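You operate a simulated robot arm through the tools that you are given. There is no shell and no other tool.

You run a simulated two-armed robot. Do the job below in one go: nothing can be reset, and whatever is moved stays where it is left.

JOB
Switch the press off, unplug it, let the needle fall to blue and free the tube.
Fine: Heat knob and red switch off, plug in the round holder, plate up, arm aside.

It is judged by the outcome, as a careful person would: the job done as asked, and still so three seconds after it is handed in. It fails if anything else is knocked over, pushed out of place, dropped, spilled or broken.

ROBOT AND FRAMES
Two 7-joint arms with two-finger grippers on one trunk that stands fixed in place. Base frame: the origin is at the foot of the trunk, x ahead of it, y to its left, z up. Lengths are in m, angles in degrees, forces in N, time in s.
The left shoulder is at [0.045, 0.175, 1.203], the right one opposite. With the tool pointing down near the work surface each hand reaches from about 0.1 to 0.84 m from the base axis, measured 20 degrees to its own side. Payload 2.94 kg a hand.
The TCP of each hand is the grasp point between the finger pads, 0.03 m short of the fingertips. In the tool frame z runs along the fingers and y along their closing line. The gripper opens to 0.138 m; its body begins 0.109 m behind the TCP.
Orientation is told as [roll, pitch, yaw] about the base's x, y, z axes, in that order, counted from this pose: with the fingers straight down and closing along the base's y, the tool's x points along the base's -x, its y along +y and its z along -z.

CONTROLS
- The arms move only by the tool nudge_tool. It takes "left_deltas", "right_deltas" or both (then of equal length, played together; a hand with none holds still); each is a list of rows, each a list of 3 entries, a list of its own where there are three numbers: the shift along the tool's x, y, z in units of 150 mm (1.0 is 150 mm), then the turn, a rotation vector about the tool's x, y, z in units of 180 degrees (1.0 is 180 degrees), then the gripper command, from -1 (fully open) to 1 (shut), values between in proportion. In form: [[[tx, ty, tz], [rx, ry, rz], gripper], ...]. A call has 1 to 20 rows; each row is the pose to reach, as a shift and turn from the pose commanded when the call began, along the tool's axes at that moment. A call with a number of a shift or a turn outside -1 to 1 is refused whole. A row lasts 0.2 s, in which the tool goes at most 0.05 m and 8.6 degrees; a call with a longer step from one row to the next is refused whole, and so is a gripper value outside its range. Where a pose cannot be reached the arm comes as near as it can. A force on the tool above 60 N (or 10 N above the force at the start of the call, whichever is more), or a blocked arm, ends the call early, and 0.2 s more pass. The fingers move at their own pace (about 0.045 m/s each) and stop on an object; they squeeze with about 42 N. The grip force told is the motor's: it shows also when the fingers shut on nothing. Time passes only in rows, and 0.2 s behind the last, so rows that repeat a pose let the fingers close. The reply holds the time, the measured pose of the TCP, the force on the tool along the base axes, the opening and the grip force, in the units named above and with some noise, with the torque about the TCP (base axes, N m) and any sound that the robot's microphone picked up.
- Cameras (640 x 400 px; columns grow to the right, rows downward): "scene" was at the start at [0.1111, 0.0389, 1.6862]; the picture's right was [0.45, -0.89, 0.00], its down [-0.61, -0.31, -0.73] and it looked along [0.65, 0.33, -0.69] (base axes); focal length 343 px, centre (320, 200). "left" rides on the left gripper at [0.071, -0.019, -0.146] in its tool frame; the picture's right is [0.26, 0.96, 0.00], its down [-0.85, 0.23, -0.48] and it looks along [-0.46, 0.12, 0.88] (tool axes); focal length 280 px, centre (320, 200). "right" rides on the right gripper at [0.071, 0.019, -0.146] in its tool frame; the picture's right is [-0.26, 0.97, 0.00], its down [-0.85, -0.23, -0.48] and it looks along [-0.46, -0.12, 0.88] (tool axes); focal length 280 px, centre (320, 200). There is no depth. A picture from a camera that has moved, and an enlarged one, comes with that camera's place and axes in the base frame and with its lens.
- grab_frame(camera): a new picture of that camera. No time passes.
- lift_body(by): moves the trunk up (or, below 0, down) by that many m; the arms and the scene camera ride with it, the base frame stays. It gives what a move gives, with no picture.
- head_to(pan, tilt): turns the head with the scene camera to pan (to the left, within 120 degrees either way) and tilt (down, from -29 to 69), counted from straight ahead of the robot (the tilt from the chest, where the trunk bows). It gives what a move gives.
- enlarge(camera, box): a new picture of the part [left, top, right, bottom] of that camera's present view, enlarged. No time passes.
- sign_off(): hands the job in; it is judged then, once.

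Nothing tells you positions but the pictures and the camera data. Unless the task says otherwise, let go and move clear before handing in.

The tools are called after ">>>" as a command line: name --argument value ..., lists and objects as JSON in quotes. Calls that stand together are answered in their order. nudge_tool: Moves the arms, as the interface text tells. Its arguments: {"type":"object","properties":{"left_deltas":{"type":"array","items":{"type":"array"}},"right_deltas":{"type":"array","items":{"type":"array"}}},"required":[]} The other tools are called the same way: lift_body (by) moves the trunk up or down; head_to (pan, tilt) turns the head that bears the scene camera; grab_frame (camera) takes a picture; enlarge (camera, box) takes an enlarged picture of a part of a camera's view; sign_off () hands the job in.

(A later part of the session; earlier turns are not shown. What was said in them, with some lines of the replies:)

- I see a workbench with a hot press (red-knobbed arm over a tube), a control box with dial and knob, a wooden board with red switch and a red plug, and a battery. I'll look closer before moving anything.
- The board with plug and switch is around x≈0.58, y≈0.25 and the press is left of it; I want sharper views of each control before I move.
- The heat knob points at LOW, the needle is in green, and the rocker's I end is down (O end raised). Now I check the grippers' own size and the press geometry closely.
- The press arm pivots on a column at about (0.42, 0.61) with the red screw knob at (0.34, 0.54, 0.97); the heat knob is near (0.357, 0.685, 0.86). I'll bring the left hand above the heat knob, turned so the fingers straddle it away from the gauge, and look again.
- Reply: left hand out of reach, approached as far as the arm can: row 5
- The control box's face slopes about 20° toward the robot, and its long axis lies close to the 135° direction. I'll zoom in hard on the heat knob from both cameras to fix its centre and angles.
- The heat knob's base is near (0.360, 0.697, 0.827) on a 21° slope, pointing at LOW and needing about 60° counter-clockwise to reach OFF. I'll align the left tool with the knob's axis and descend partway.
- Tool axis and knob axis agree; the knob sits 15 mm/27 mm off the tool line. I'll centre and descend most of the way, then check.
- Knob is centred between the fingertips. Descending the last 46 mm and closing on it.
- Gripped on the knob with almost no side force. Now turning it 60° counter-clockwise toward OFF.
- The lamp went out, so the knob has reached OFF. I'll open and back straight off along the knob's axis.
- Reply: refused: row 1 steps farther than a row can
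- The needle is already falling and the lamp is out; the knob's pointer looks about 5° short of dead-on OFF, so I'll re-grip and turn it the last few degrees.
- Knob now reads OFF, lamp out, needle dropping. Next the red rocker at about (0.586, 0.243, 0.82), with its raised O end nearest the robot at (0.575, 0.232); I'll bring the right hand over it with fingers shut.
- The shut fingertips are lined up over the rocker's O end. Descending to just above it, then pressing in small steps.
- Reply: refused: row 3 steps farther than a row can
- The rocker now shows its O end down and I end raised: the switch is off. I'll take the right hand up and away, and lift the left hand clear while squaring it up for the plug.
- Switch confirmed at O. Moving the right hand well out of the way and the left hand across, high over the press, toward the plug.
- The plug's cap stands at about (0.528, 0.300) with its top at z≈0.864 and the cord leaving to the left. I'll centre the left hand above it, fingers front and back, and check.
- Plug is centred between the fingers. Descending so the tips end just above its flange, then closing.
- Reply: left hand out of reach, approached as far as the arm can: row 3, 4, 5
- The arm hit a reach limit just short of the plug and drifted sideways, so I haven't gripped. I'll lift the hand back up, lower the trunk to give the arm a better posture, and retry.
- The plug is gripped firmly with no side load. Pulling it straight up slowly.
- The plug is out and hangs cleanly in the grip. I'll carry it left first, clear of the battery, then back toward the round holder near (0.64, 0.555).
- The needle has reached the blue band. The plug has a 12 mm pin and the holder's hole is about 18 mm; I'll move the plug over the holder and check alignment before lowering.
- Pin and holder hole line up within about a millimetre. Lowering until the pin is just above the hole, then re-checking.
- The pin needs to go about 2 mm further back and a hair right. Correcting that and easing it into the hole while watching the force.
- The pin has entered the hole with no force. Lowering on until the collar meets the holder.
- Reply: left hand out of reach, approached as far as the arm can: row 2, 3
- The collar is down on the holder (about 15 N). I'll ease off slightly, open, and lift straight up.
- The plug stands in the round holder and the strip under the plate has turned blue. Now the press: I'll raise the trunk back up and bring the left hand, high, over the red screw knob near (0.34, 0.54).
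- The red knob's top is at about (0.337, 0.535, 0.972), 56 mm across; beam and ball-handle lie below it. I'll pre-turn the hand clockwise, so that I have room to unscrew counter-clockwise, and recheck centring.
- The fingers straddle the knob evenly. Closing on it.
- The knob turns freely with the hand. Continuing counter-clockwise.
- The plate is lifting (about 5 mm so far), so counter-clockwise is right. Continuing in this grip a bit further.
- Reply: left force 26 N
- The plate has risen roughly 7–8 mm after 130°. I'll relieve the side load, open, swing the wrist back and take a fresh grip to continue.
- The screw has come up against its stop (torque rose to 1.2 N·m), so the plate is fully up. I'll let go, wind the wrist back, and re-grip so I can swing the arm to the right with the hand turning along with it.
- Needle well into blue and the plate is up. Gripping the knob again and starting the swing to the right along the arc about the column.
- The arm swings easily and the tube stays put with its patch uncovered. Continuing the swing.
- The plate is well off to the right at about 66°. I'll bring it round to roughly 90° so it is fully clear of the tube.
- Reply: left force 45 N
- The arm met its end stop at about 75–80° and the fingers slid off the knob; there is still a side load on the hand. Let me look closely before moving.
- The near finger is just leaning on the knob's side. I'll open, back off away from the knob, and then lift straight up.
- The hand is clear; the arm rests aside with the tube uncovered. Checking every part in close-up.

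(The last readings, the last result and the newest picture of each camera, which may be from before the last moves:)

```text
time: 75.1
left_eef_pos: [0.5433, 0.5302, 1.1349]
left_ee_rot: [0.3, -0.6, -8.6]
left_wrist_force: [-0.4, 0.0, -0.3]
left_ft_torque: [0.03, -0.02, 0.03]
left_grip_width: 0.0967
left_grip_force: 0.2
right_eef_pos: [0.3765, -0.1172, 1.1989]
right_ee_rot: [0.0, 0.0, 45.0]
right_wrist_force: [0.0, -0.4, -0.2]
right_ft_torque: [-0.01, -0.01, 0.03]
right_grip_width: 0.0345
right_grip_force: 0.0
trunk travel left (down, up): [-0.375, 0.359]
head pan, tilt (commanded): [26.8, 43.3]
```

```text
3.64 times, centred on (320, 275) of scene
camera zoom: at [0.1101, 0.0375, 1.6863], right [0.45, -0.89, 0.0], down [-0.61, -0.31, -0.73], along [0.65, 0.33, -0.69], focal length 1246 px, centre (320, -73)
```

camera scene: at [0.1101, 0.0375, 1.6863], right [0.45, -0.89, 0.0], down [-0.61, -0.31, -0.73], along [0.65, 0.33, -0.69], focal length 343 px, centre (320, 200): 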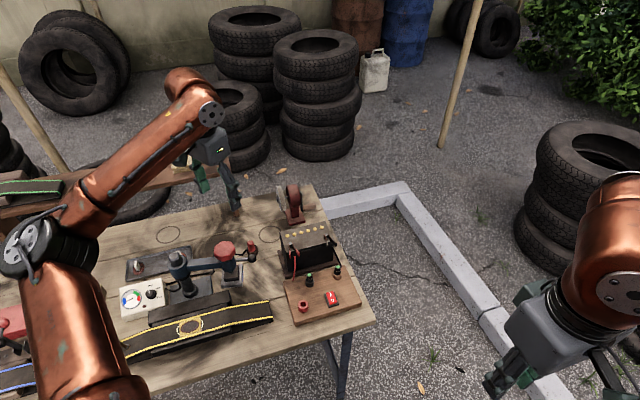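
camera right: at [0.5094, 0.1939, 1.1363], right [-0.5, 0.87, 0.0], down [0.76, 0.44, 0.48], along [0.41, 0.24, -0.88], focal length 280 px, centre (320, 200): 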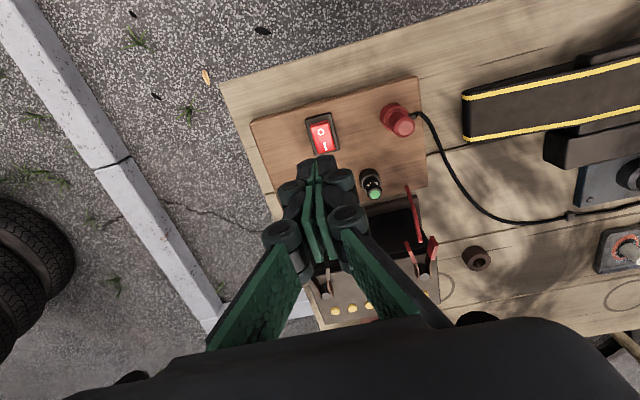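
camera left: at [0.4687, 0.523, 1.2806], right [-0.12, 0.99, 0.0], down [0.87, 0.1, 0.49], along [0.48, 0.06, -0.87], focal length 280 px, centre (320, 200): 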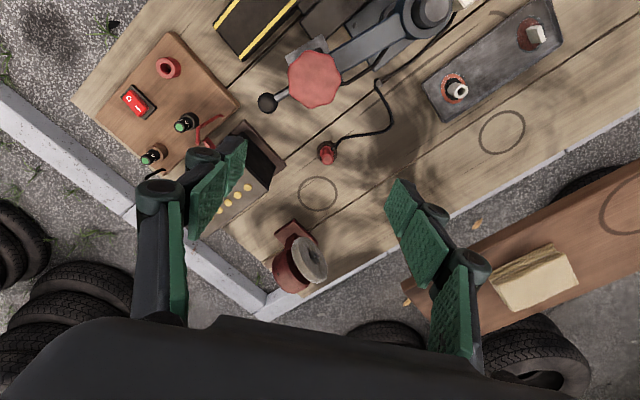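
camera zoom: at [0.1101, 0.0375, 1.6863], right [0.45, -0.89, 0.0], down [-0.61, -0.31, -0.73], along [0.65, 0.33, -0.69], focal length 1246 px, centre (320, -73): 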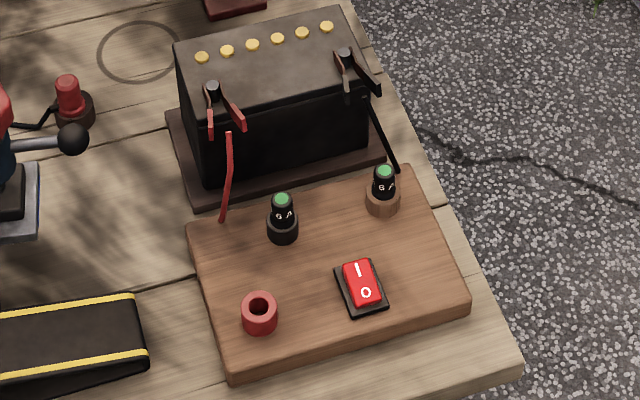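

Everything reads right: knob at OFF, rocker at O, plug in the holder, needle in blue, plate up and arm aside. I'll raise the left hand well clear and take a last look at the whole bench.

>>> nudge_tool --left_deltas '[[[0, 0, -0.25], [0, 0, 0], -0.4], [[0.1, 0, -0.5], [0, 0, 0], -0.4], [[0.25, 0, -0.75], [0, 0, 0], -0.4], [[0.4, 0, -1.0], [0, 0, 0], -0.4]]'

>>> grab_frame --camera "scene"

>>> grab_frame --camera "left"

>>> enlarge --camera "scene" --box '[100, 220, 280, 350]'

```text
time: 76.1
left_eef_pos: [0.4852, 0.5401, 1.2843]
left_ee_rot: [0.1, -0.7, -8.7]
left_wrist_force: [0.9, 0.1, -0.6]
left_ft_torque: [-0.01, -0.01, 0.0]
left_grip_width: 0.0967
left_grip_force: 0.2
right_eef_pos: [0.3775, -0.1151, 1.1979]
right_ee_rot: [0.0, 0.0, 45.0]
right_wrist_force: [-0.4, -0.4, 0.3]
right_ft_torque: [0.01, -0.02, -0.02]
right_grip_width: 0.0344
right_grip_force: 0.0
trunk travel left (down, up): [-0.375, 0.359]
head pan, tilt (commanded): [26.8, 43.3]
```

```text
taken
camera scene: at [0.1101, 0.038, 1.6865], right [0.45, -0.89, 0.0], down [-0.61, -0.31, -0.73], along [0.65, 0.33, -0.69], focal length 343 px, centre (320, 200)
```

scene: 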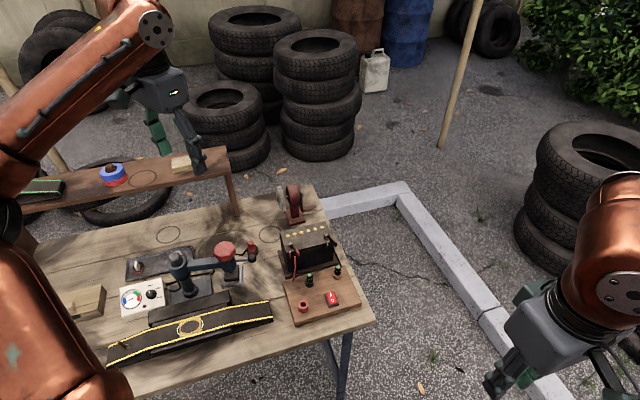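

```text
taken
camera left: at [0.4086, 0.5334, 1.4291], right [-0.12, 0.99, 0.0], down [0.87, 0.1, 0.49], along [0.48, 0.06, -0.87], focal length 280 px, centre (320, 200)
```

left: 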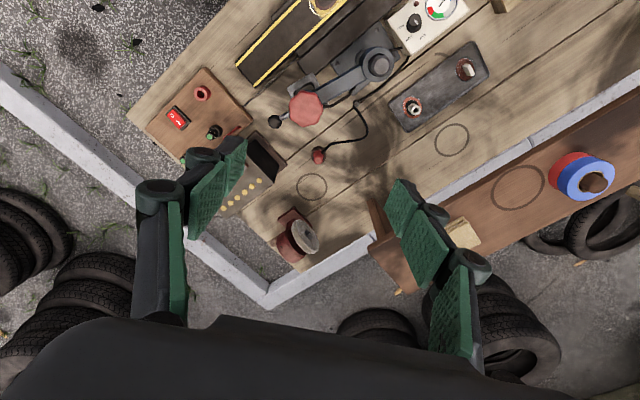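

```text
3.08 times, centred on (190, 285) of scene
camera zoom: at [0.1101, 0.038, 1.6865], right [0.45, -0.89, 0.0], down [-0.61, -0.31, -0.73], along [0.65, 0.33, -0.69], focal length 1054 px, centre (720, -62)
```

zoom: 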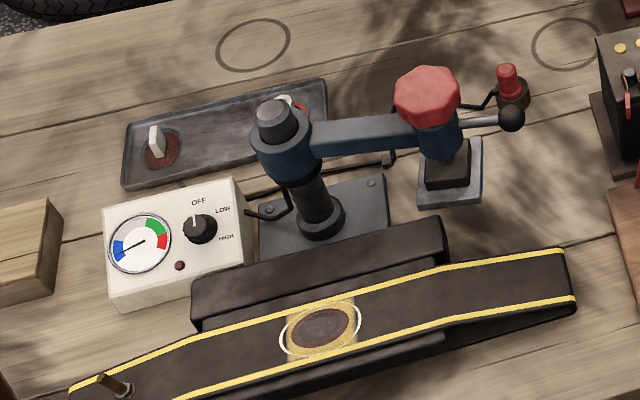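

All is as asked: heat knob at OFF with the lamp out, red switch at O, plug standing in the round holder, needle in blue, plate up, arm swung aside, tube uncovered and undisturbed. Both hands are clear, so I hand it in.

>>> sign_off

```text
The job is handed in.
```

The press is off, unplugged and cooled, the tube is free, and I've handed the job in. These are the final states I saw in the camera pictures:

- **Heat knob:** it points at OFF and the lamp is out.
- **Red switch:** the O end is pressed down.
- **Plug:** it stands upright in the round holder.
- **Needle:** it is in the blue band. I waited for blue before touching the press screw.
- **Plate:** it is raised to the screw's stop.
- **Arm:** it is swung to the right as far as its stop, roughly 75–80° by eye. The tube and its patch are uncovered and did not move.

At the end of the swing the arm hit its stop and my fingers slid off the red knob, with about 44 N of side load on the hand. I saw no damage, and nothing on the bench looked moved.

Both hands have let go and are clear of the bench.
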